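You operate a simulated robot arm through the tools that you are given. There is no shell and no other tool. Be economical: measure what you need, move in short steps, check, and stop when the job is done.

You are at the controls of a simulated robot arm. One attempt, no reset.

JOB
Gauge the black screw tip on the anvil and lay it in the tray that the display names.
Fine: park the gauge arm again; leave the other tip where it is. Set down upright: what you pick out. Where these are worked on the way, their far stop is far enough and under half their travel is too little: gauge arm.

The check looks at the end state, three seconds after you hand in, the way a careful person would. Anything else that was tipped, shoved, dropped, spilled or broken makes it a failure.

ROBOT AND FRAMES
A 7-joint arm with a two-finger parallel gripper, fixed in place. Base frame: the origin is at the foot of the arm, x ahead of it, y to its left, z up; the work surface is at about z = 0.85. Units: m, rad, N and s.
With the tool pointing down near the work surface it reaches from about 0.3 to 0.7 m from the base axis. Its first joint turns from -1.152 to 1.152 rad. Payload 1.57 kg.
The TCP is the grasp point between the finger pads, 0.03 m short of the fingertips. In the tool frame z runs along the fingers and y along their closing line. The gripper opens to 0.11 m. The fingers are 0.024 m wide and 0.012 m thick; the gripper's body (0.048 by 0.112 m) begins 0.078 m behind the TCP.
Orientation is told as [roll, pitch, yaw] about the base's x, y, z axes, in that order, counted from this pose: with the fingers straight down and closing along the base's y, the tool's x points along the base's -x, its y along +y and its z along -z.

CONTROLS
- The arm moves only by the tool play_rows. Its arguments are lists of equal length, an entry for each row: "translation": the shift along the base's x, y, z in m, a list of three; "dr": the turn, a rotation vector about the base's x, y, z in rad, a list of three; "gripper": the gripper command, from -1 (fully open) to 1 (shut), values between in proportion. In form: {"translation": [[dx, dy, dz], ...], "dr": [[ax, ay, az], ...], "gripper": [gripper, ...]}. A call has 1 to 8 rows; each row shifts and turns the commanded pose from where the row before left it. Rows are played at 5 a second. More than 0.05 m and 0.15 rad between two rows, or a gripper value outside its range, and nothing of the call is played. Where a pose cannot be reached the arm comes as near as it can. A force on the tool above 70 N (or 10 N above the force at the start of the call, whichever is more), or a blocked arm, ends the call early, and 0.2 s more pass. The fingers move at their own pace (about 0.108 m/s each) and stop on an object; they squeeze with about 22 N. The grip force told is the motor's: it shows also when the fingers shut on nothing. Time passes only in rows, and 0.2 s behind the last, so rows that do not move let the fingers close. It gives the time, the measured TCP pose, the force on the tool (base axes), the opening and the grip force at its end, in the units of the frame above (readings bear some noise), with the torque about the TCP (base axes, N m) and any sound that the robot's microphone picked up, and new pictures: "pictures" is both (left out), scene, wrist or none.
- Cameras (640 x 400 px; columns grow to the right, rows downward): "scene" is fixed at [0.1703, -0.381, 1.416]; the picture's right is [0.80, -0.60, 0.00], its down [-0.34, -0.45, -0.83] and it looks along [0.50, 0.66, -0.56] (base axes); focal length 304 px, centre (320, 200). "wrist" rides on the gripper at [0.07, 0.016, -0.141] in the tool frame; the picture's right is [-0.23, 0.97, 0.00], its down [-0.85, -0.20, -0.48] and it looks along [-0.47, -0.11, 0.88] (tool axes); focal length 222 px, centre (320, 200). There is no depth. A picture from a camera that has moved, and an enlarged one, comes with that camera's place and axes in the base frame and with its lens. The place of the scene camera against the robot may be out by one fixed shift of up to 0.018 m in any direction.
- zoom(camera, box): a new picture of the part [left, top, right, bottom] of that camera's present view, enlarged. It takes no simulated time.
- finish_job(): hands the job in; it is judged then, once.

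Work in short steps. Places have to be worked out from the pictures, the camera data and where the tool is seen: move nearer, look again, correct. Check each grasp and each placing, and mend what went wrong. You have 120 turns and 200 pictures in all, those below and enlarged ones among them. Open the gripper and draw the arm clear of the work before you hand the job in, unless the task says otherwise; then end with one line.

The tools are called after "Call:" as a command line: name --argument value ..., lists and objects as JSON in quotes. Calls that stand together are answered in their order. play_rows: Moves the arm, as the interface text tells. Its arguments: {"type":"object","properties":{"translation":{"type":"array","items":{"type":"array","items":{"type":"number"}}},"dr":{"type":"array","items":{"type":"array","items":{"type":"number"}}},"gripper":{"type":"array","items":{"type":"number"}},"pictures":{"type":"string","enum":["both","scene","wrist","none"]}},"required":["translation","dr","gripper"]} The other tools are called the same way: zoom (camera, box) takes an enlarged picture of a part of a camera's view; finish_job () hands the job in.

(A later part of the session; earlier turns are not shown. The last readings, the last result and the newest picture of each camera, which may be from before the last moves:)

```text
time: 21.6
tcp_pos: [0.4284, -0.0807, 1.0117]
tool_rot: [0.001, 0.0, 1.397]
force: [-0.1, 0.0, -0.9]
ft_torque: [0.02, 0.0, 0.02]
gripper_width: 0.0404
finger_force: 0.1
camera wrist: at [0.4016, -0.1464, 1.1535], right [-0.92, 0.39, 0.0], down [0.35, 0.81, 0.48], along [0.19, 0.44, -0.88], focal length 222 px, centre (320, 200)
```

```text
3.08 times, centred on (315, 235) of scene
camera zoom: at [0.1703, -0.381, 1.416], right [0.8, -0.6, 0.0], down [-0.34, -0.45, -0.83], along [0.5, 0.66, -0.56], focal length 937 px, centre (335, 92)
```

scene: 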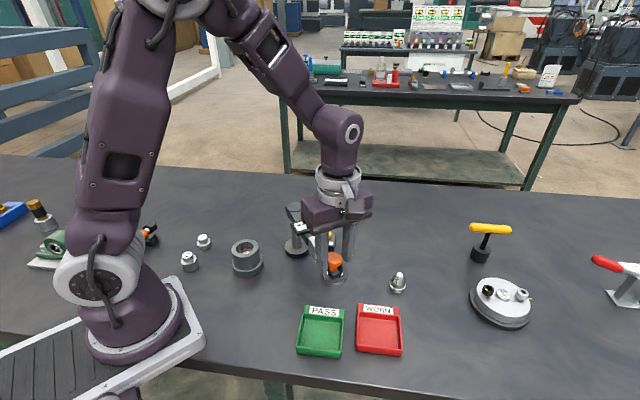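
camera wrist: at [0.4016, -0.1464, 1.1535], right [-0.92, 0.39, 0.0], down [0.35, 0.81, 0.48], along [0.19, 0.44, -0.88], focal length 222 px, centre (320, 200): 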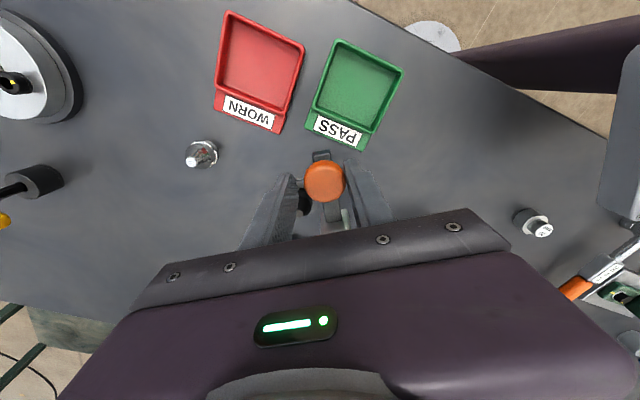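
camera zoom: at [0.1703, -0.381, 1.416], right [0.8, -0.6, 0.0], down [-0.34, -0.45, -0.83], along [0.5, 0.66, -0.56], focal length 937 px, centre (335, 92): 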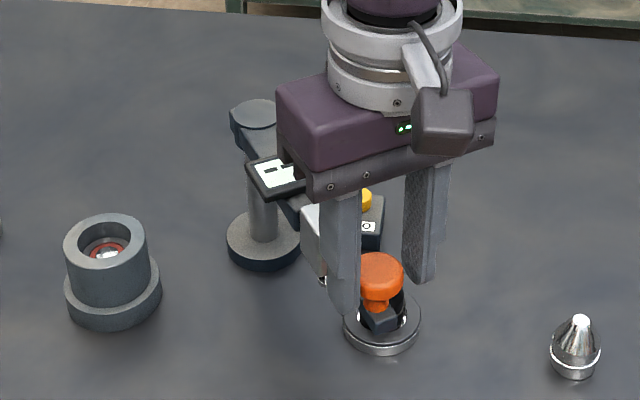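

The arm follows nicely, no force. Continue 3 more steps.

Call:
play_rows --translation '[[0.0237, -0.003, 0], [0.024, 0.0001, 0], [0.0237, 0.0029, 0], [0, 0, 0]]' --dr '[[0, 0, 0.1222], [0, 0, 0.1222], [0, 0, 0.1222], [0, 0, 0]]' --gripper '[0.27, 0.27, 0.27, 0.27]'

Call:
zoom --camera "scene" --box '[270, 170, 420, 300]'

```text
time: 22.6
tcp_pos: [0.5012, -0.0823, 1.0117]
tool_rot: [-0.001, 0.0, 1.762]
force: [0.0, -0.3, -0.1]
ft_torque: [0.01, 0.0, 0.01]
gripper_width: 0.0405
finger_force: 0.0
camera wrist: at [0.4991, -0.1522, 1.1534], right [-1.0, 0.04, 0.0], down [0.03, 0.88, 0.48], along [0.02, 0.48, -0.88], focal length 222 px, centre (320, 200)
```

scene: 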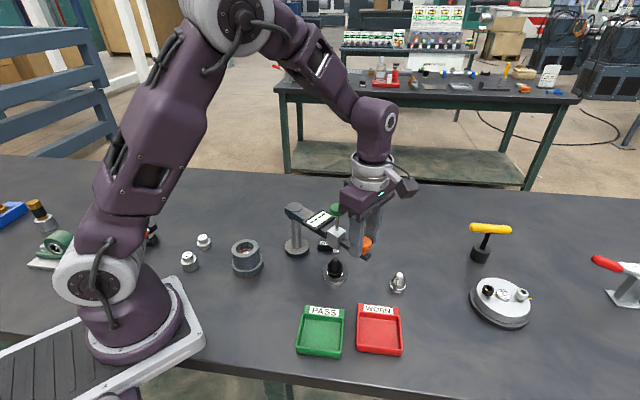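
wrist: 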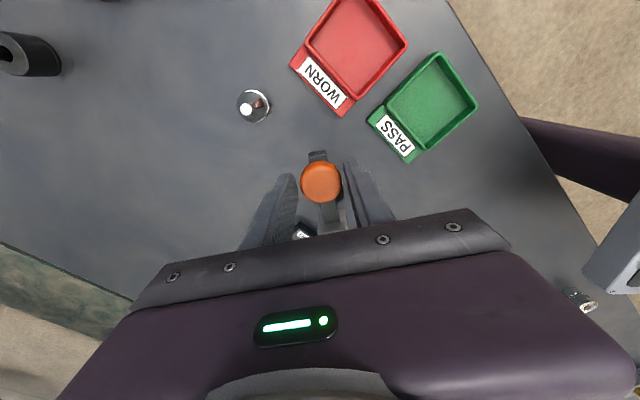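

```text
3.08 times, centred on (345, 235) of scene
camera zoom: at [0.1703, -0.381, 1.416], right [0.8, -0.6, 0.0], down [-0.34, -0.45, -0.83], along [0.5, 0.66, -0.56], focal length 937 px, centre (243, 92)
```

zoom: 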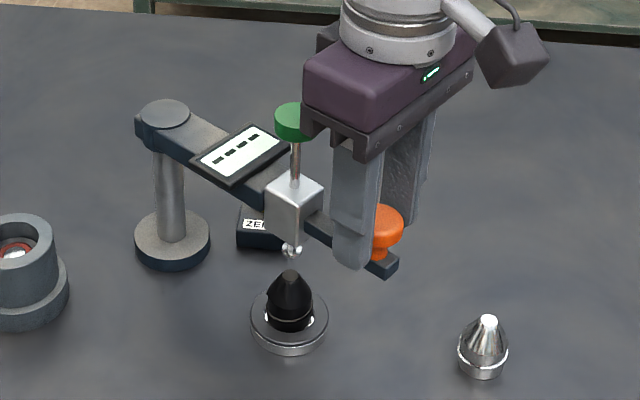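

No stop felt yet, spindle looks about above the tip. Continue in small steps to feel the far stop.

Call:
play_rows --translation '[[0.0078, 0.0016, 0], [0.0076, 0.0019, 0], [0, 0, 0]]' --dr '[[0, 0, 0.04], [0, 0, 0.04], [0, 0, 0]]' --gripper '[0.27, 0.27, 0.27]'

Call:
zoom --camera "scene" --box '[270, 170, 420, 300]'

```text
time: 23.4
tcp_pos: [0.5151, -0.079, 1.011]
tool_rot: [0.006, -0.001, 1.841]
force: [-24.2, 3.1, -3.7]
ft_torque: [0.12, 0.32, -0.28]
gripper_width: 0.0595
finger_force: 10.9
camera wrist: at [0.5182, -0.1487, 1.1531], right [-1.0, -0.04, 0.01], down [-0.03, 0.88, 0.48], along [-0.02, 0.48, -0.88], focal length 222 px, centre (320, 200)
```

scene: 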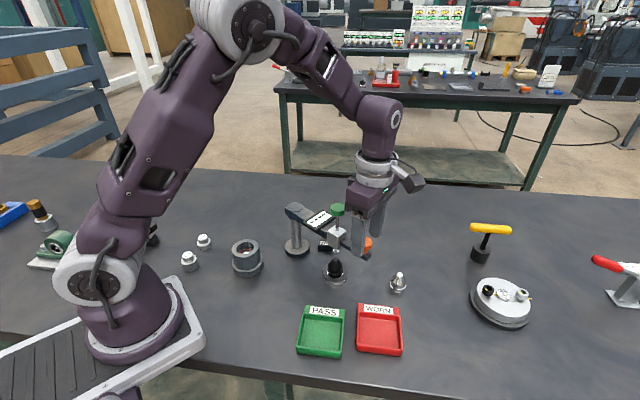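
wrist: 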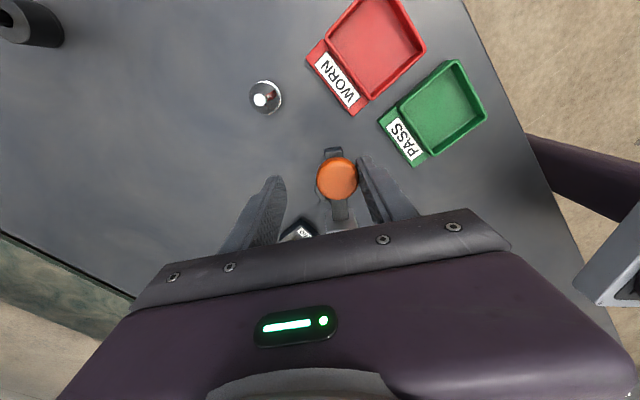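

```text
3.08 times, centred on (345, 235) of scene
camera zoom: at [0.1697, -0.3809, 1.4161], right [0.8, -0.6, 0.0], down [-0.34, -0.45, -0.83], along [0.5, 0.66, -0.56], focal length 937 px, centre (243, 92)
```

zoom: 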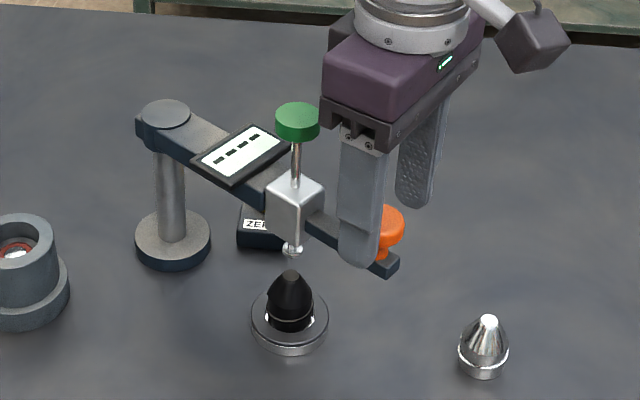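

Far stop reached (24 N). Back off, open, rise; next I'll press the green spindle cap.

Call:
play_rows --translation '[[-0.011, -0.0025, 0], [0, 0, 0], [0, 0, 0], [0, 0, 0.04], [0, 0, 0.04], [0, 0, 0.045], [0, 0, 0]]' --dr '[[0, 0, -0.08], [0, 0, 0], [0, 0, 0], [0, 0, 0], [0, 0, 0], [0, 0, 0], [0, 0, 0]]' --gripper '[0.27, -0.27, -0.27, -0.27, -0.27, -0.27, -0.27]'

Call:
zoom --camera "scene" --box '[270, 190, 390, 290]'

Call:
zoom --camera "wrist" --box '[240, 110, 400, 240]'

```text
time: 25.0
tcp_pos: [0.5059, -0.0799, 1.1369]
tool_rot: [0.001, 0.001, 1.762]
force: [0.1, 0.7, 0.7]
ft_torque: [-0.01, -0.01, -0.02]
gripper_width: 0.0697
finger_force: 0.1
camera wrist: at [0.5027, -0.1505, 1.2782], right [-1.0, 0.04, 0.0], down [0.03, 0.88, 0.48], along [0.02, 0.48, -0.88], focal length 222 px, centre (320, 200)
```

scene: 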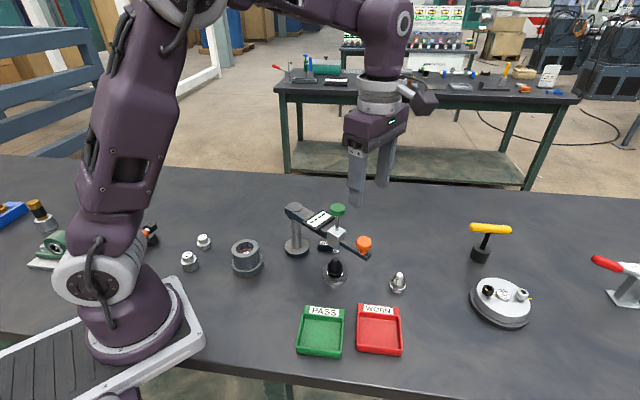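
wrist: 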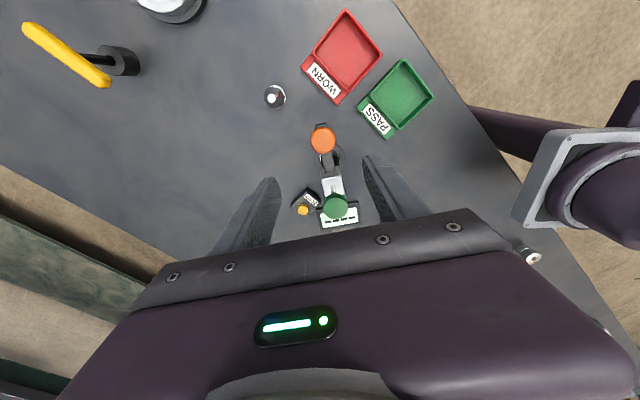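

```text
4.00 times, centred on (330, 240) of scene
camera zoom: at [0.1703, -0.381, 1.416], right [0.8, -0.6, 0.0], down [-0.34, -0.45, -0.83], along [0.5, 0.66, -0.56], focal length 1218 px, centre (280, 40)
```

zoom: 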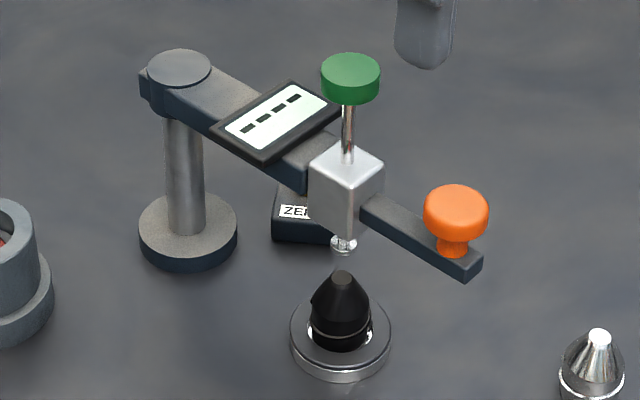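

```text
3.08 times, centred on (320, 175) of wrist
camera zoom: at [0.5027, -0.1505, 1.2782], right [-1.0, 0.04, 0.0], down [0.03, 0.88, 0.48], along [0.02, 0.48, -0.88], focal length 684 px, centre (320, 277)
```

zoom: 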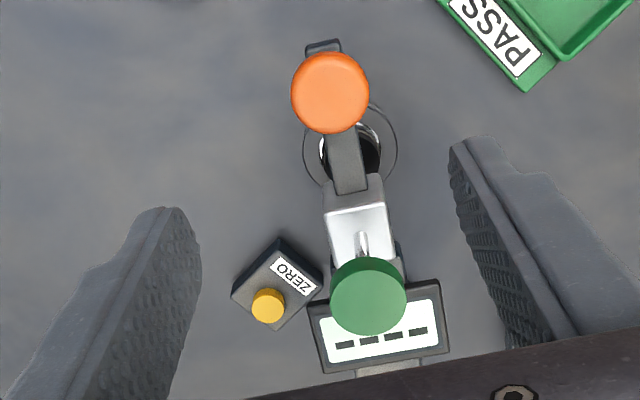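

Green cap at ≈(0.490,-0.017, top ≈1.055). Close the fingers and move above the cap.

Call:
play_rows --translation '[[-0.008, 0.031, 0], [-0.008, 0.031, 0], [0, 0, -0.03], [0, 0, 0]]' --dr '[[0, 0, 0], [0, 0, 0], [0, 0, 0], [0, 0, 0]]' --gripper '[1, 1, 1, 1]' --pictures "wrist"

Call:
zoom --camera "scene" --box '[270, 190, 390, 290]'

```text
time: 26.0
tcp_pos: [0.4896, -0.0174, 1.1067]
tool_rot: [-0.001, -0.001, 1.76]
force: [-0.4, 0.2, -0.2]
ft_torque: [0.05, 0.02, 0.02]
gripper_width: 0.0001
finger_force: 21.0
camera wrist: at [0.4868, -0.0887, 1.2489], right [-1.0, 0.04, 0.0], down [0.03, 0.88, 0.48], along [0.02, 0.48, -0.88], focal length 222 px, centre (320, 200)
```

wrist: 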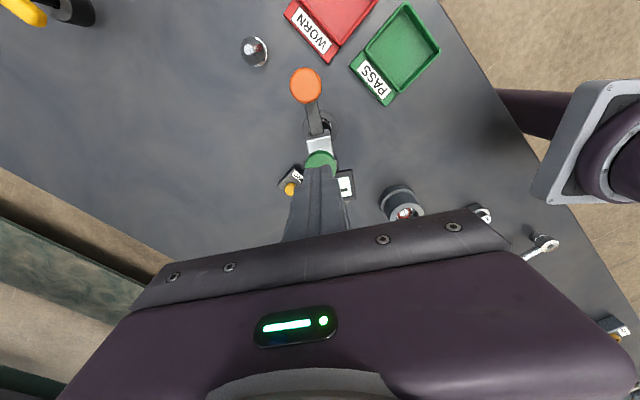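

```text
4.00 times, centred on (330, 240) of scene
camera zoom: at [0.1703, -0.381, 1.416], right [0.8, -0.6, 0.0], down [-0.34, -0.45, -0.83], along [0.5, 0.66, -0.56], focal length 1218 px, centre (280, 40)
```

zoom: 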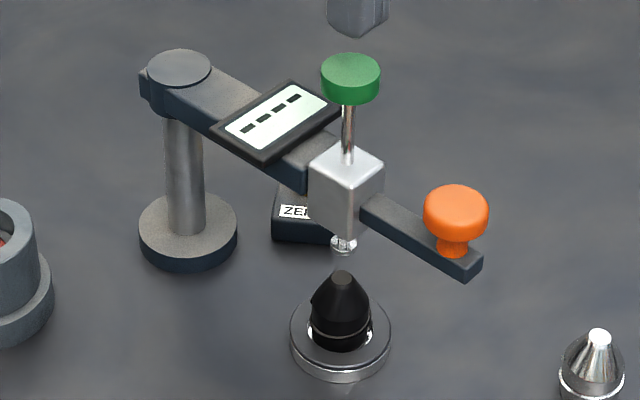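

Fingertip is right above the cap. Lower to near the cap, then press in small steps.

Call:
play_rows --translation '[[-0.001, 0.001, -0.02], [0, 0, -0.006], [0, 0, -0.003], [0, 0, -0.003], [0, 0, -0.003], [0, 0, 0]]' --dr '[[0, 0, 0], [0, 0, 0], [0, 0, 0], [0, 0, 0], [0, 0, 0], [0, 0, 0]]' --gripper '[1, 1, 1, 1, 1, 1]' --pictures "none"

Call:
zoom --camera "scene" --box '[270, 190, 390, 290]'

```text
time: 27.4
tcp_pos: [0.4891, -0.0173, 1.0709]
tool_rot: [0.0, 0.0, 1.759]
force: [-0.1, 0.9, 0.6]
ft_torque: [-0.01, 0.02, -0.03]
gripper_width: 0.0
finger_force: 20.5
```

```text
4.00 times, centred on (330, 240) of scene
camera zoom: at [0.1703, -0.381, 1.416], right [0.8, -0.6, 0.0], down [-0.34, -0.45, -0.83], along [0.5, 0.66, -0.56], focal length 1218 px, centre (280, 40)
```

zoom: 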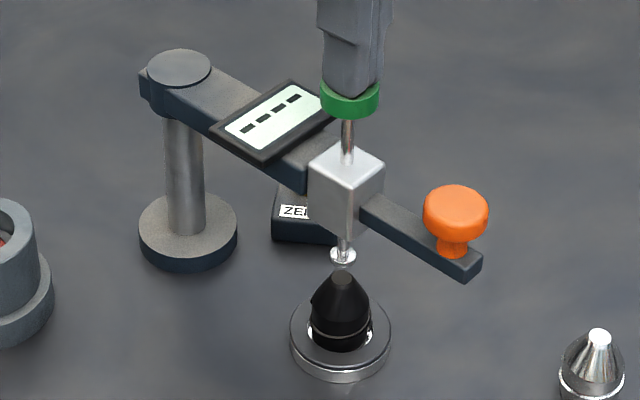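

The spindle travels down with the cap. Continue in 2 mm steps until contact.

Call:
play_rows --translation '[[0, 0, -0.002], [0, 0, -0.002], [0, 0, -0.002], [0, 0, -0.002], [0, 0, 0]]' --dr '[[0, 0, 0], [0, 0, 0], [0, 0, 0], [0, 0, 0], [0, 0, 0]]' --gripper '[1, 1, 1, 1, 1]' --pictures "none"

Call:
zoom --camera "scene" --box '[270, 190, 390, 290]'

```text
time: 28.6
tcp_pos: [0.489, -0.0175, 1.0631]
tool_rot: [0.001, 0.002, 1.761]
force: [-0.7, -0.3, 0.6]
ft_torque: [-0.02, -0.01, -0.03]
gripper_width: 0.0001
finger_force: 21.5
```

```text
4.00 times, centred on (330, 240) of scene
camera zoom: at [0.1703, -0.381, 1.416], right [0.8, -0.6, 0.0], down [-0.34, -0.45, -0.83], along [0.5, 0.66, -0.56], focal length 1218 px, centre (280, 40)
```

zoom: 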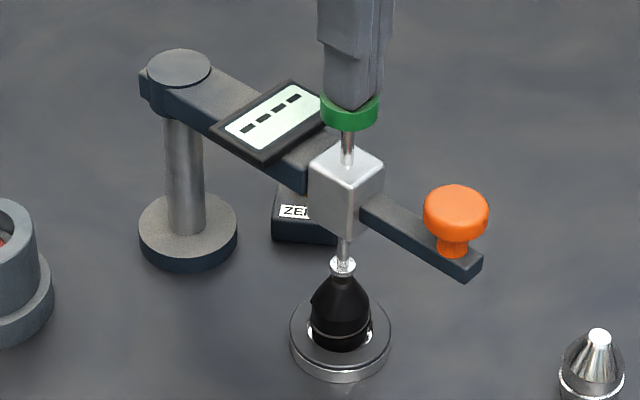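

Spindle foot is almost on the tip. A few more millimetres.

Call:
play_rows --translation '[[0, 0, -0.002], [0, 0, -0.0015], [0, 0, -0.0015], [0, 0, 0]]' --dr '[[0, 0, 0], [0, 0, 0], [0, 0, 0], [0, 0, 0]]' --gripper '[1, 1, 1, 1]' --pictures "none"

Call:
zoom --camera "scene" --box '[270, 190, 390, 290]'

```text
time: 29.6
tcp_pos: [0.4885, -0.0163, 1.0571]
tool_rot: [-0.001, 0.001, 1.762]
force: [-0.9, -0.3, 0.9]
ft_torque: [0.02, 0.0, 0.01]
gripper_width: 0.0002
finger_force: 21.2
```

```text
4.00 times, centred on (330, 240) of scene
camera zoom: at [0.1703, -0.381, 1.416], right [0.8, -0.6, 0.0], down [-0.34, -0.45, -0.83], along [0.5, 0.66, -0.56], focal length 1218 px, centre (280, 40)
```

zoom: 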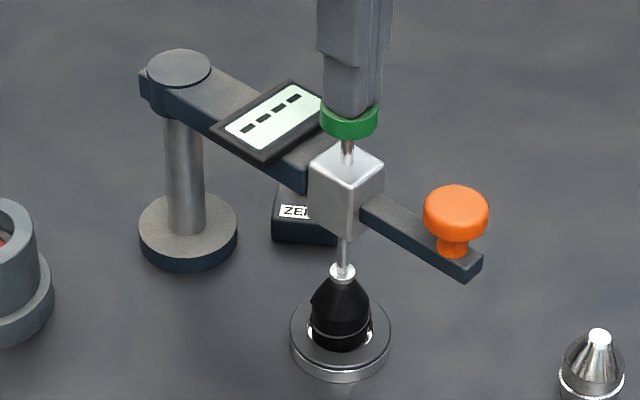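

Call:
play_rows --translation '[[0, 0, -0.001], [0, 0, -0.001], [0, 0, -0.001], [0, 0, 0], [0, 0, 0]]' --dr '[[0, 0, 0], [0, 0, 0], [0, 0, 0], [0, 0, 0], [0, 0, 0]]' --gripper '[1, 1, 1, 1, 1]' --pictures "none"

Call:
zoom --camera "scene" --box '[270, 190, 390, 290]'

```text
time: 30.8
tcp_pos: [0.4883, -0.0173, 1.0565]
tool_rot: [-0.002, 0.003, 1.761]
force: [-6.8, -1.1, 55.7]
ft_torque: [0.04, 0.27, 0.05]
gripper_width: 0.0002
finger_force: 21.6
```

```text
4.00 times, centred on (330, 240) of scene
camera zoom: at [0.1692, -0.381, 1.4161], right [0.8, -0.6, 0.0], down [-0.34, -0.45, -0.83], along [0.5, 0.66, -0.56], focal length 1218 px, centre (280, 40)
```

zoom: 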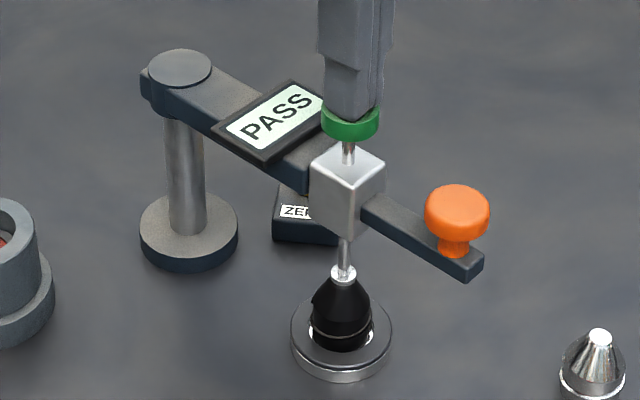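

Display reads PASS. Release the cap, rise, and check that the spindle and the reading behave.

Call:
play_rows --translation '[[0, 0, 0.003], [0, 0, 0.01], [0, 0, 0.03], [0, 0, 0.035], [0, 0, 0]]' --dr '[[0, 0, 0], [0, 0, 0], [0, 0, 0], [0, 0, 0], [0, 0, 0]]' --gripper '[1, 1, 1, 1, 1]' --pictures "none"

Call:
zoom --camera "scene" --box '[270, 190, 390, 290]'

```text
time: 32.0
tcp_pos: [0.4876, -0.0178, 1.1347]
tool_rot: [0.0, 0.001, 1.763]
force: [0.4, -0.2, -0.6]
ft_torque: [0.0, -0.02, 0.02]
gripper_width: 0.0001
finger_force: 21.0
```

```text
4.00 times, centred on (330, 240) of scene
camera zoom: at [0.1703, -0.381, 1.416], right [0.8, -0.6, 0.0], down [-0.34, -0.45, -0.83], along [0.5, 0.66, -0.56], focal length 1218 px, centre (280, 40)
```

zoom: 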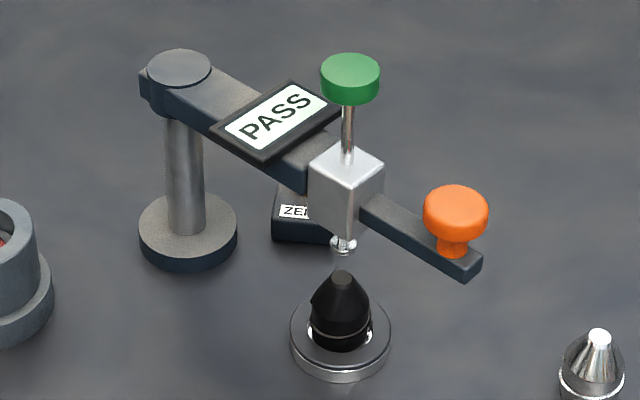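

Spindle is up again. Return to above the knob with open fingers, descend and cage it.

Call:
play_rows --translation '[[0.0073, -0.0327, 0], [0.0073, -0.0327, 0], [0, 0, -0.035], [0, 0, -0.035], [0, 0, -0.03], [0, 0, -0.0227], [0, 0, 0]]' --dr '[[0, 0, 0], [0, 0, 0], [0, 0, 0], [0, 0, 0], [0, 0, 0], [0, 0, 0], [0, 0, 0]]' --gripper '[-0.27, -0.27, -0.27, -0.27, -0.27, -0.27, -0.27]' --pictures "wrist"

Call:
zoom --camera "scene" --box '[290, 190, 410, 290]'

```text
time: 33.6
tcp_pos: [0.5034, -0.0817, 1.0104]
tool_rot: [0.0, 0.0, 1.762]
force: [0.4, 0.0, 0.8]
ft_torque: [0.02, 0.02, -0.01]
gripper_width: 0.0698
finger_force: 0.1
camera wrist: at [0.5008, -0.1532, 1.1521], right [-1.0, 0.04, 0.0], down [0.03, 0.88, 0.48], along [0.02, 0.48, -0.88], focal length 222 px, centre (320, 200)
```

wrist: 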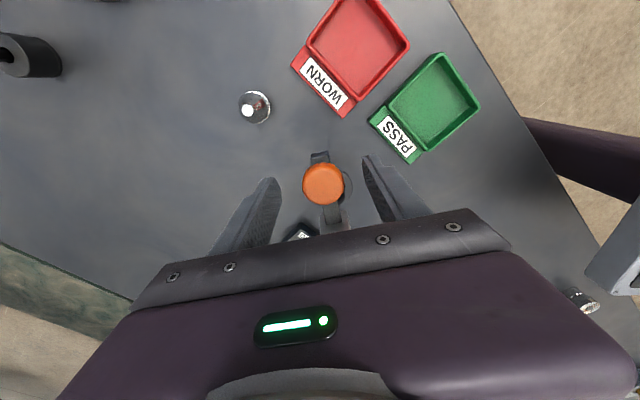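

```text
4.00 times, centred on (350, 240) of scene
camera zoom: at [0.1703, -0.381, 1.416], right [0.8, -0.6, 0.0], down [-0.34, -0.45, -0.83], along [0.5, 0.66, -0.56], focal length 1218 px, centre (200, 40)
```

zoom: 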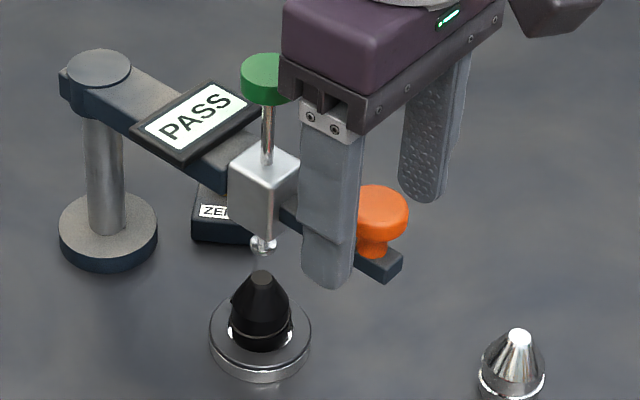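

Cage and swing back seven steps.

Call:
play_rows --translation '[[0, 0, 0], [-0.0237, -0.0029, 0], [-0.024, -0.0001, 0], [-0.0237, 0.003, 0], [-0.0232, 0.0058, 0], [-0.0223, 0.0085, 0], [-0.0211, 0.0112, 0], [0, 0, 0]]' --dr '[[0, 0, 0], [0, 0, -0.1222], [0, 0, -0.1222], [0, 0, -0.1222], [0, 0, -0.1222], [0, 0, -0.1222], [0, 0, -0.1222], [0, 0, 0]]' --gripper '[0.27, 0.27, 0.27, 0.27, 0.27, 0.27, 0.27, 0.27]' --pictures "wrist"

Call:
play_rows --translation '[[-0.0196, 0.0137, 0], [-0.0177, 0.016, 0], [0, 0, 0]]' --dr '[[0, 0, -0.1222], [0, 0, -0.1222], [0, 0, 0]]' --gripper '[0.27, 0.27, 0.27]' --pictures "both"

```text
time: 35.4
tcp_pos: [0.3657, -0.057, 1.0098]
tool_rot: [0.001, -0.001, 1.027]
force: [1.0, -0.6, -0.2]
ft_torque: [0.0, -0.03, 0.0]
gripper_width: 0.0404
finger_force: 0.4
camera wrist: at [0.315, -0.1073, 1.1527], right [-0.72, 0.7, 0.0], down [0.61, 0.63, 0.48], along [0.33, 0.34, -0.88], focal length 222 px, centre (320, 200)
```

wrist: 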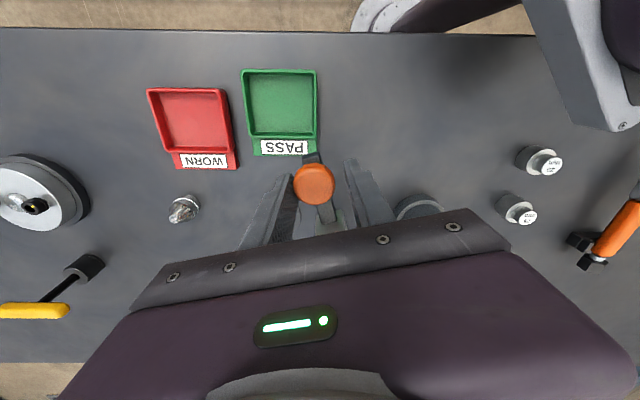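

```text
time: 36.2
tcp_pos: [0.327, -0.0274, 1.0101]
tool_rot: [-0.001, -0.001, 0.782]
force: [-0.2, 0.2, 0.3]
ft_torque: [0.0, -0.04, 0.01]
gripper_width: 0.0404
finger_force: 0.1
camera wrist: at [0.2665, -0.064, 1.1525], right [-0.53, 0.85, 0.0], down [0.75, 0.46, 0.48], along [0.41, 0.25, -0.88], focal length 222 px, centre (320, 200)
```

scene: 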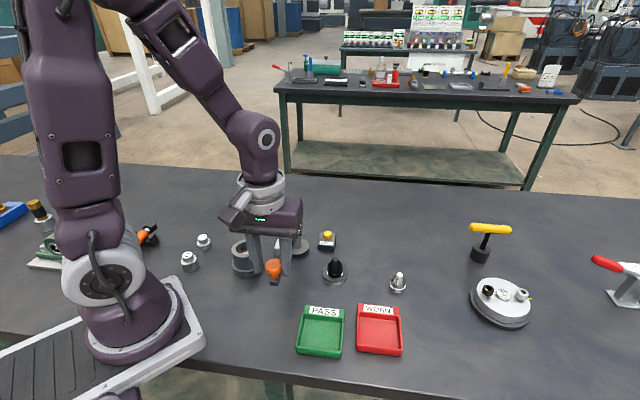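
wrist: 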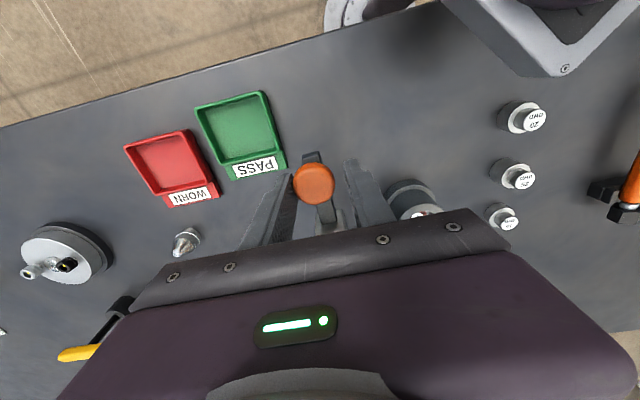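

Knob is ~4 mm short of its parked spot (cage play). Push further in small steps to the park stop.

Call:
play_rows --translation '[[-0.0028, 0.0029, 0], [-0.0028, 0.0029, 0], [0, 0, 0]]' --dr '[[0, 0, -0.02], [0, 0, -0.02], [0, 0, 0]]' --gripper '[0.27, 0.27, 0.27]' --pictures "wrist"

```text
time: 37.0
tcp_pos: [0.3215, -0.0221, 1.0093]
tool_rot: [0.0, -0.001, 0.744]
force: [-0.3, -0.3, -0.9]
ft_torque: [0.01, -0.02, -0.02]
gripper_width: 0.0404
finger_force: 0.1
camera wrist: at [0.2596, -0.056, 1.1524], right [-0.49, 0.87, 0.0], down [0.76, 0.43, 0.48], along [0.42, 0.24, -0.88], focal length 222 px, centre (320, 200)
```

wrist: 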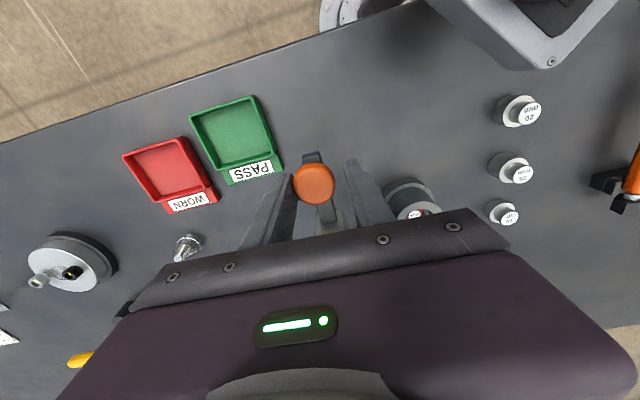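

Call:
play_rows --translation '[[-0.0025, 0.0026, 0], [-0.0025, 0.0026, 0], [0, 0, 0]]' --dr '[[0, 0, -0.018], [0, 0, -0.018], [0, 0, 0]]' --gripper '[0.27, 0.27, 0.27]' --pictures "wrist"

Call:
zoom --camera "scene" --box '[220, 190, 340, 290]'

```text
time: 37.8
tcp_pos: [0.318, -0.0169, 1.0096]
tool_rot: [0.002, 0.001, 0.707]
force: [0.3, -0.3, -0.1]
ft_torque: [0.0, -0.02, 0.0]
gripper_width: 0.0409
finger_force: 0.4
camera wrist: at [0.2537, -0.0485, 1.1528], right [-0.46, 0.89, 0.0], down [0.78, 0.4, 0.48], along [0.42, 0.22, -0.88], focal length 222 px, centre (320, 200)
```

wrist: 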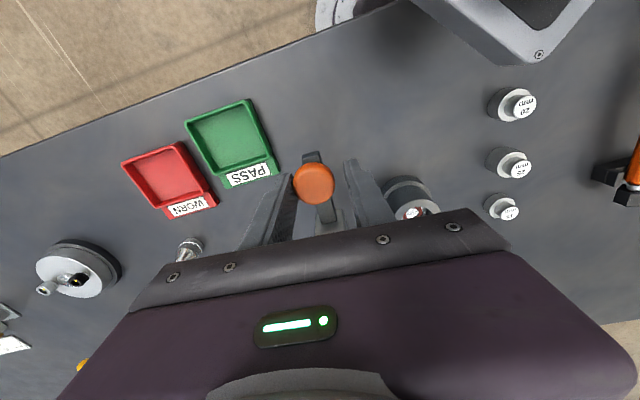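

```text
4.00 times, centred on (280, 240) of scene
camera zoom: at [0.1703, -0.381, 1.416], right [0.8, -0.6, 0.0], down [-0.34, -0.45, -0.83], along [0.5, 0.66, -0.56], focal length 1218 px, centre (480, 40)
```

zoom: 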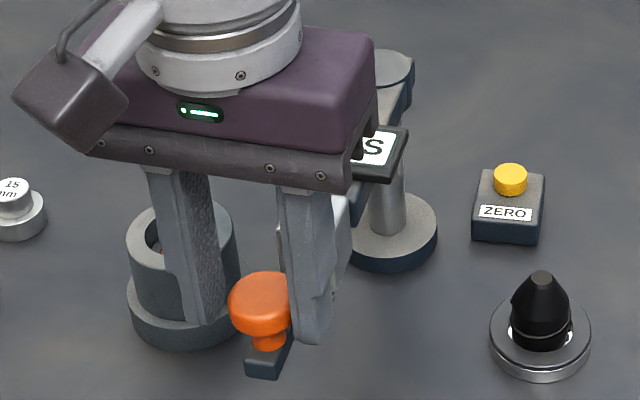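

The arm went ~11 mm past its original spot without any stop, so I'll grip the knob and bring it back precisely to its original parked position.

Call:
play_rows --translation '[[0, 0, 0], [0, 0, 0], [0.0049, -0.0052, 0], [0.0049, -0.0053, 0], [0, 0, 0]]' --dr '[[0, 0, 0], [0, 0, 0], [0, 0, 0.038], [0, 0, 0.038], [0, 0, 0]]' --gripper '[0.5, 0.5, 0.5, 0.5, 0.5]' --pictures "wrist"

Call:
zoom --camera "scene" --box '[225, 190, 345, 290]'

```text
time: 39.0
tcp_pos: [0.3276, -0.028, 1.0102]
tool_rot: [-0.001, 0.0, 0.784]
force: [-2.7, -3.5, 8.8]
ft_torque: [-0.03, 0.06, -0.03]
gripper_width: 0.0316
finger_force: 40.1
camera wrist: at [0.2664, -0.0642, 1.1527], right [-0.53, 0.85, 0.0], down [0.75, 0.46, 0.48], along [0.41, 0.25, -0.88], focal length 222 px, centre (320, 200)
```

wrist: 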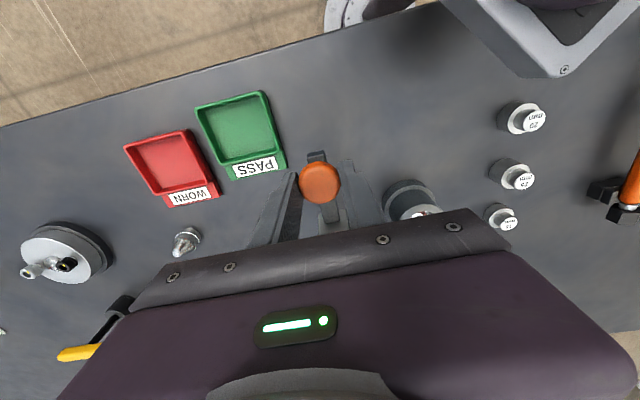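

```text
4.00 times, centred on (285, 240) of scene
camera zoom: at [0.1701, -0.3811, 1.416], right [0.8, -0.6, 0.0], down [-0.34, -0.45, -0.83], along [0.5, 0.66, -0.56], focal length 1218 px, centre (460, 40)
```

zoom: 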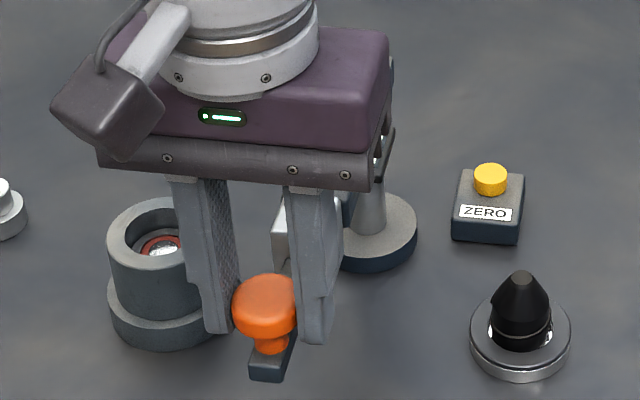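

Knob is back at its original pixel position. Open and rise.

Call:
play_rows --translation '[[0, 0, 0], [0, 0, 0], [0, 0, 0.03], [0, 0, 0.045], [0, 0, 0.045], [0, 0, 0]]' --dr '[[0, 0, 0], [0, 0, 0], [0, 0, 0], [0, 0, 0], [0, 0, 0], [0, 0, 0]]' --gripper '[0.27, -0.27, -0.27, -0.27, -0.27, -0.27]' --pictures "none"

Call:
zoom --camera "scene" --box '[225, 190, 345, 290]'

```text
time: 40.4
tcp_pos: [0.3271, -0.0279, 1.1306]
tool_rot: [0.001, 0.0, 0.784]
force: [0.2, -0.1, 0.1]
ft_torque: [0.0, -0.03, 0.01]
gripper_width: 0.07
finger_force: 0.1
```

```text
4.00 times, centred on (285, 240) of scene
camera zoom: at [0.1703, -0.381, 1.416], right [0.8, -0.6, 0.0], down [-0.34, -0.45, -0.83], along [0.5, 0.66, -0.56], focal length 1218 px, centre (460, 40)
```

zoom: 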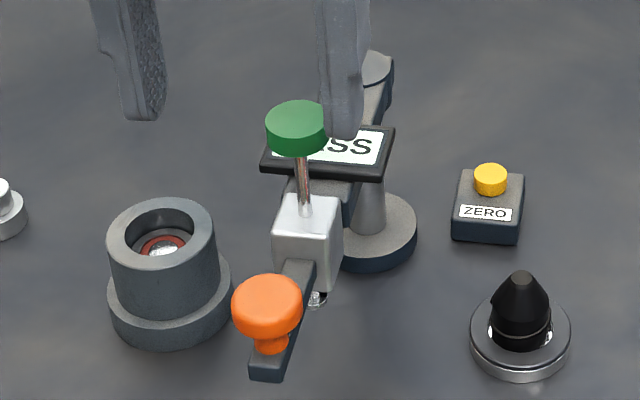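

Gauge arm parked as originally, display still PASS. Now go back over the anvil with yaw 1.571.

Call:
play_rows --translation '[[0.027, 0.0022, 0], [0.027, 0.0022, 0], [0.027, 0.0022, 0], [0.027, 0.0022, 0], [0.027, 0.0022, 0], [0.027, 0.0022, 0], [0, 0, -0.04], [0, 0, 0]]' --dr '[[0, 0, 0.1312], [0, 0, 0.1312], [0, 0, 0.1312], [0, 0, 0.1312], [0, 0, 0.1312], [0, 0, 0.1312], [0, 0, 0], [0, 0, 0]]' --gripper '[-0.1, -0.1, -0.1, -0.1, -0.1, -0.1, -0.1, -0.1]' --pictures "none"

Call:
play_rows --translation '[[0, 0, -0.04], [0, 0, -0.04], [0, 0, -0.03], [0, 0, 0]]' --dr '[[0, 0, 0], [0, 0, 0], [0, 0, 0], [0, 0, 0]]' --gripper '[-0.1, -0.1, -0.1, -0.1]' --pictures "both"

```text
time: 42.2
tcp_pos: [0.4893, -0.0146, 1.0911]
tool_rot: [0.0, -0.001, 1.573]
force: [-0.2, -0.5, 0.7]
ft_torque: [0.05, 0.02, -0.02]
gripper_width: 0.0604
finger_force: 0.0
```

```text
time: 43.2
tcp_pos: [0.4892, -0.0146, 0.9811]
tool_rot: [-0.001, 0.001, 1.571]
force: [0.9, -1.1, 0.0]
ft_torque: [-0.01, 0.0, -0.02]
gripper_width: 0.0602
finger_force: 0.1
camera wrist: at [0.4731, -0.083, 1.1228], right [-0.97, 0.23, 0.0], down [0.2, 0.86, 0.48], along [0.11, 0.47, -0.88], focal length 222 px, centre (320, 200)
```

scene: 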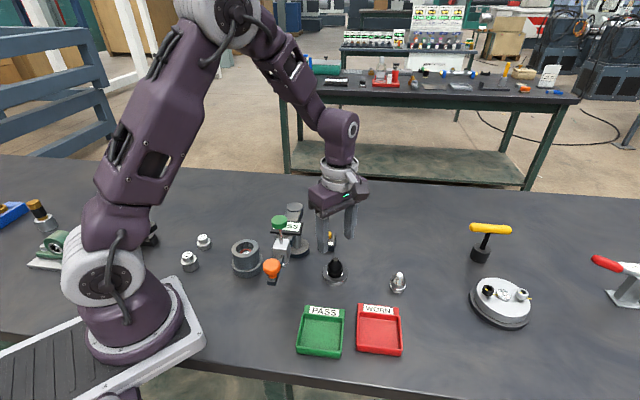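
wrist: 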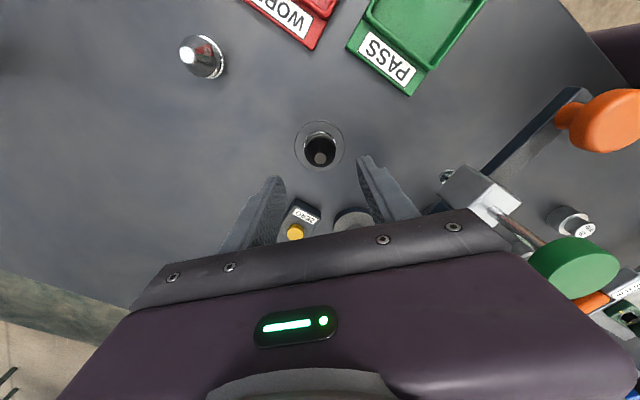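

Aligned as at release. Descend to z≈0.901 and grip.

Call:
play_rows --translation '[[0, 0, -0.04], [0, 0, -0.025], [0, 0, -0.0145], [0, 0, 0], [0, 0, 0], [0, 0, 0]]' --dr '[[0, 0, 0], [0, 0, 0], [0, 0, 0], [0, 0, 0], [0, 0, 0], [0, 0, 0]]' --gripper '[-0.1, -0.1, -0.1, -0.1, 1, 1]' --pictures "none"

Call:
play_rows --translation '[[0, 0, 0.01], [0, 0, 0.03], [0, 0, 0.04], [0, 0, 0.03], [0, 0, 0]]' --dr '[[0, 0, 0], [0, 0, 0], [0, 0, 0], [0, 0, 0], [0, 0, 0]]' --gripper '[1, 1, 1, 1, 1]' --pictures "both"

```text
time: 44.6
tcp_pos: [0.4901, -0.014, 0.9018]
tool_rot: [-0.001, -0.001, 1.573]
force: [0.8, 0.3, 0.7]
ft_torque: [-0.02, 0.01, -0.01]
gripper_width: 0.0316
finger_force: 22.1
```

```text
time: 45.8
tcp_pos: [0.4891, -0.0142, 1.0121]
tool_rot: [-0.001, 0.0, 1.572]
force: [0.6, -0.8, -2.0]
ft_torque: [0.0, 0.03, 0.02]
gripper_width: 0.0319
finger_force: 22.2
camera wrist: at [0.4724, -0.0832, 1.1542], right [-0.97, 0.23, 0.0], down [0.2, 0.86, 0.48], along [0.11, 0.47, -0.88], focal length 222 px, centre (320, 200)
```

scene: 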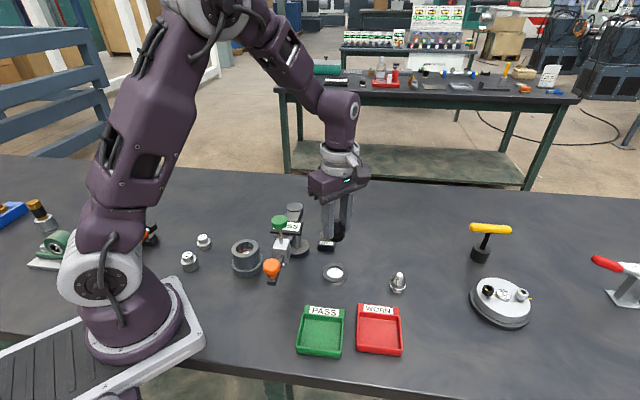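
wrist: 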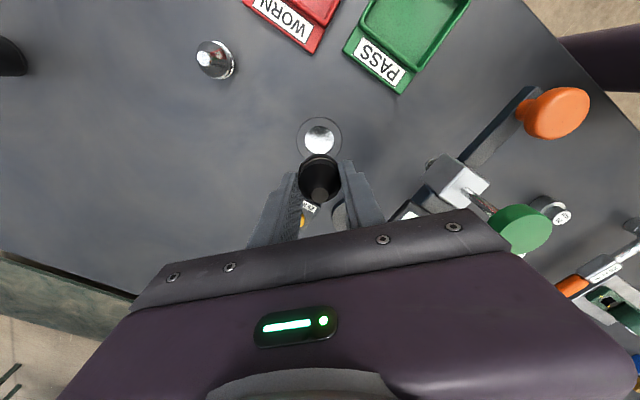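

Tip regripped. Carry it over the PASS tray at ≈(0.367,-0.115).

Call:
play_rows --translation '[[-0.0305, -0.025, 0], [-0.0305, -0.025, 0], [-0.0305, -0.025, 0], [-0.0305, -0.025, 0], [0, 0, 0]]' --dr '[[0, 0, 0], [0, 0, 0], [0, 0, 0], [0, 0, 0], [0, 0, 0]]' --gripper '[1, 1, 1, 1, 1]' --pictures "both"

Call:
zoom --camera "scene" --box '[260, 240, 420, 370]'

```text
time: 47.0
tcp_pos: [0.3677, -0.114, 1.0102]
tool_rot: [0.0, 0.001, 1.57]
force: [-0.6, -0.2, -1.9]
ft_torque: [0.0, -0.02, 0.0]
gripper_width: 0.0318
finger_force: 22.3
camera wrist: at [0.3504, -0.1828, 1.1521], right [-0.97, 0.23, 0.0], down [0.2, 0.85, 0.48], along [0.11, 0.47, -0.88], focal length 222 px, centre (320, 200)
```

scene: 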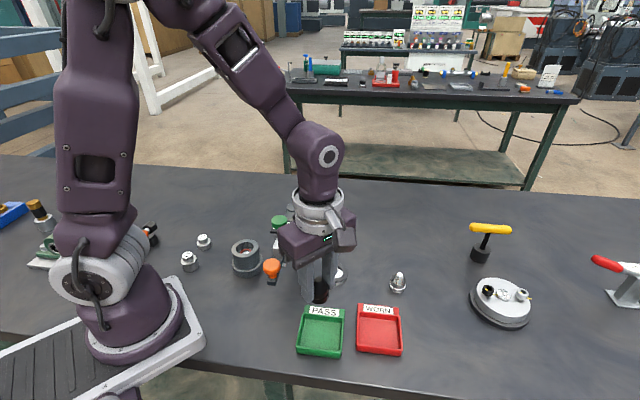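
wrist: 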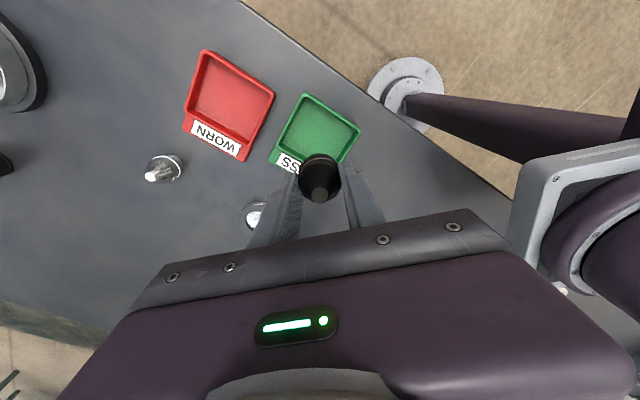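

```text
3.08 times, centred on (340, 305) of scene
camera zoom: at [0.1703, -0.381, 1.416], right [0.8, -0.6, 0.0], down [-0.34, -0.45, -0.83], along [0.5, 0.66, -0.56], focal length 937 px, centre (258, -123)
```

zoom: 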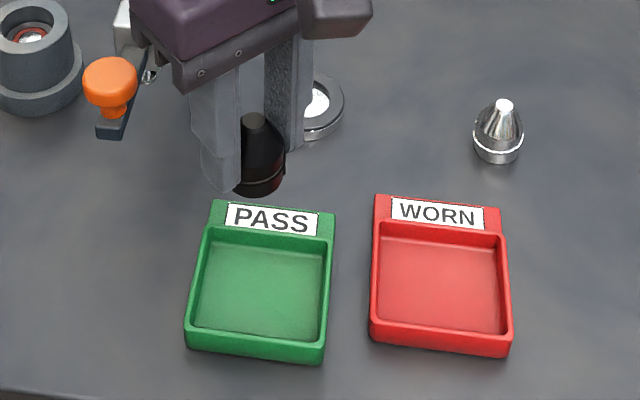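

Tray centre ≈(0.367,-0.119). Shift slightly and descend to just above the tray floor.

Call:
play_rows --translation '[[0, -0.005, -0.03], [0, 0, -0.04], [0, 0, -0.025], [0, 0, 0]]' --dr '[[0, 0, 0], [0, 0, 0], [0, 0, 0], [0, 0, 0]]' --gripper '[1, 1, 1, 1]' --pictures "wrist"

Call:
zoom --camera "scene" --box '[270, 270, 370, 370]'

```text
time: 48.0
tcp_pos: [0.3671, -0.1194, 0.9155]
tool_rot: [0.001, -0.001, 1.571]
force: [0.0, 0.7, -2.1]
ft_torque: [0.04, -0.04, -0.06]
gripper_width: 0.0319
finger_force: 21.7
camera wrist: at [0.3506, -0.1879, 1.0581], right [-0.97, 0.23, 0.0], down [0.2, 0.85, 0.48], along [0.11, 0.47, -0.88], focal length 222 px, centre (320, 200)
```

wrist: 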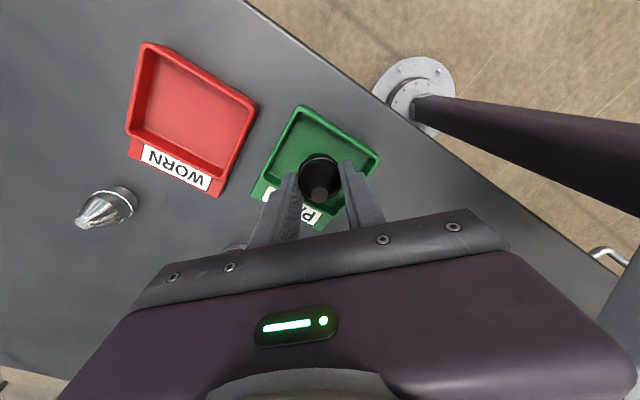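

```text
4.00 times, centred on (320, 320) of scene
camera zoom: at [0.1703, -0.381, 1.416], right [0.8, -0.6, 0.0], down [-0.34, -0.45, -0.83], along [0.5, 0.66, -0.56], focal length 1218 px, centre (320, -280)
```

zoom: 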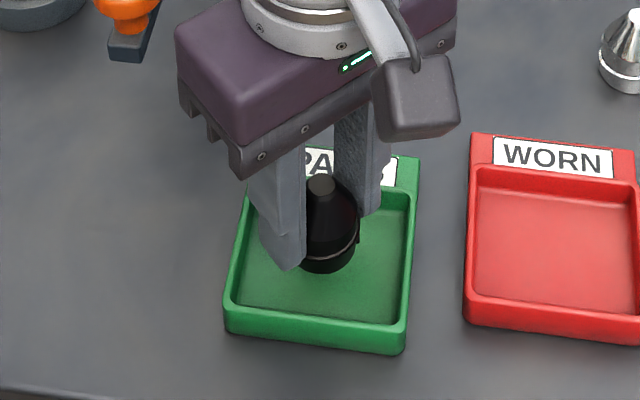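

Well inside; shift a few mm toward tray centre for finger clearance and lower gently to contact.

Call:
play_rows --translation '[[0.004, -0.003, -0.008], [0, 0, -0.0025], [0, 0, -0.0015], [0, 0, -0.0015], [0, 0, 0]]' --dr '[[0, 0, 0], [0, 0, 0], [0, 0, 0], [0, 0, 0], [0, 0, 0]]' --gripper '[1, 1, 1, 1, 1]' --pictures "none"

Call:
zoom --camera "scene" --box '[270, 270, 370, 370]'

```text
time: 49.2
tcp_pos: [0.3712, -0.1225, 0.9021]
tool_rot: [0.001, -0.001, 1.571]
force: [-0.1, 1.0, -2.3]
ft_torque: [-0.04, 0.01, -0.04]
gripper_width: 0.0317
finger_force: 22.3
```

```text
4.00 times, centred on (320, 320) of scene
camera zoom: at [0.1703, -0.381, 1.416], right [0.8, -0.6, 0.0], down [-0.34, -0.45, -0.83], along [0.5, 0.66, -0.56], focal length 1218 px, centre (320, -280)
```

zoom: 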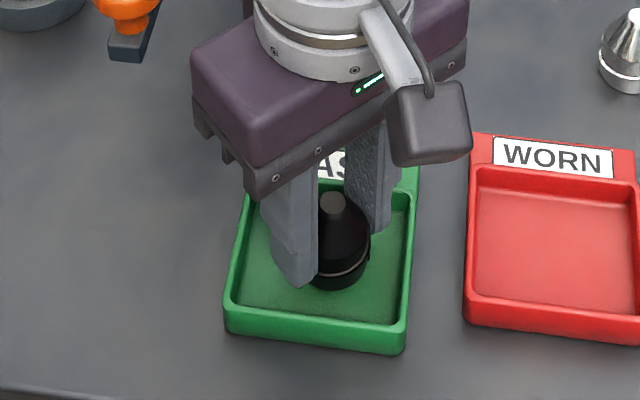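

No contact yet; continue in 1 mm steps.

Call:
play_rows --translation '[[0, 0, -0.001], [0, 0, -0.001], [0, 0, -0.001], [0, 0, -0.001], [0, 0, 0]]' --dr '[[0, 0, 0], [0, 0, 0], [0, 0, 0], [0, 0, 0], [0, 0, 0]]' --gripper '[1, 1, 1, 1, 1]' --pictures "none"

```text
time: 50.4
tcp_pos: [0.371, -0.1216, 0.8987]
tool_rot: [-0.001, 0.0, 1.57]
force: [0.5, -0.2, -2.2]
ft_torque: [0.01, 0.0, 0.02]
gripper_width: 0.0318
finger_force: 22.0
```

Call:
play_rows --translation '[[0, 0, -0.001], [0, 0, -0.001], [0, 0, -0.001], [0, 0, 0]]' --dr '[[0, 0, 0], [0, 0, 0], [0, 0, 0], [0, 0, 0]]' --gripper '[1, 1, 1, 1]' --pictures "none"

Call:
zoom --camera "scene" --box '[270, 270, 370, 370]'

```text
time: 51.4
tcp_pos: [0.3726, -0.121, 0.8956]
tool_rot: [-0.001, 0.0, 1.571]
force: [0.3, -1.1, 15.8]
ft_torque: [-0.06, -0.01, 0.03]
gripper_width: 0.0318
finger_force: 22.2
```

```text
4.00 times, centred on (320, 320) of scene
camera zoom: at [0.1701, -0.381, 1.416], right [0.8, -0.6, 0.0], down [-0.34, -0.45, -0.83], along [0.5, 0.66, -0.56], focal length 1218 px, centre (320, -280)
```

zoom: 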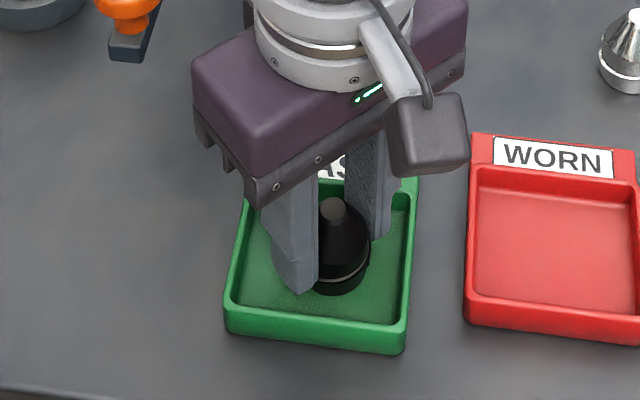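

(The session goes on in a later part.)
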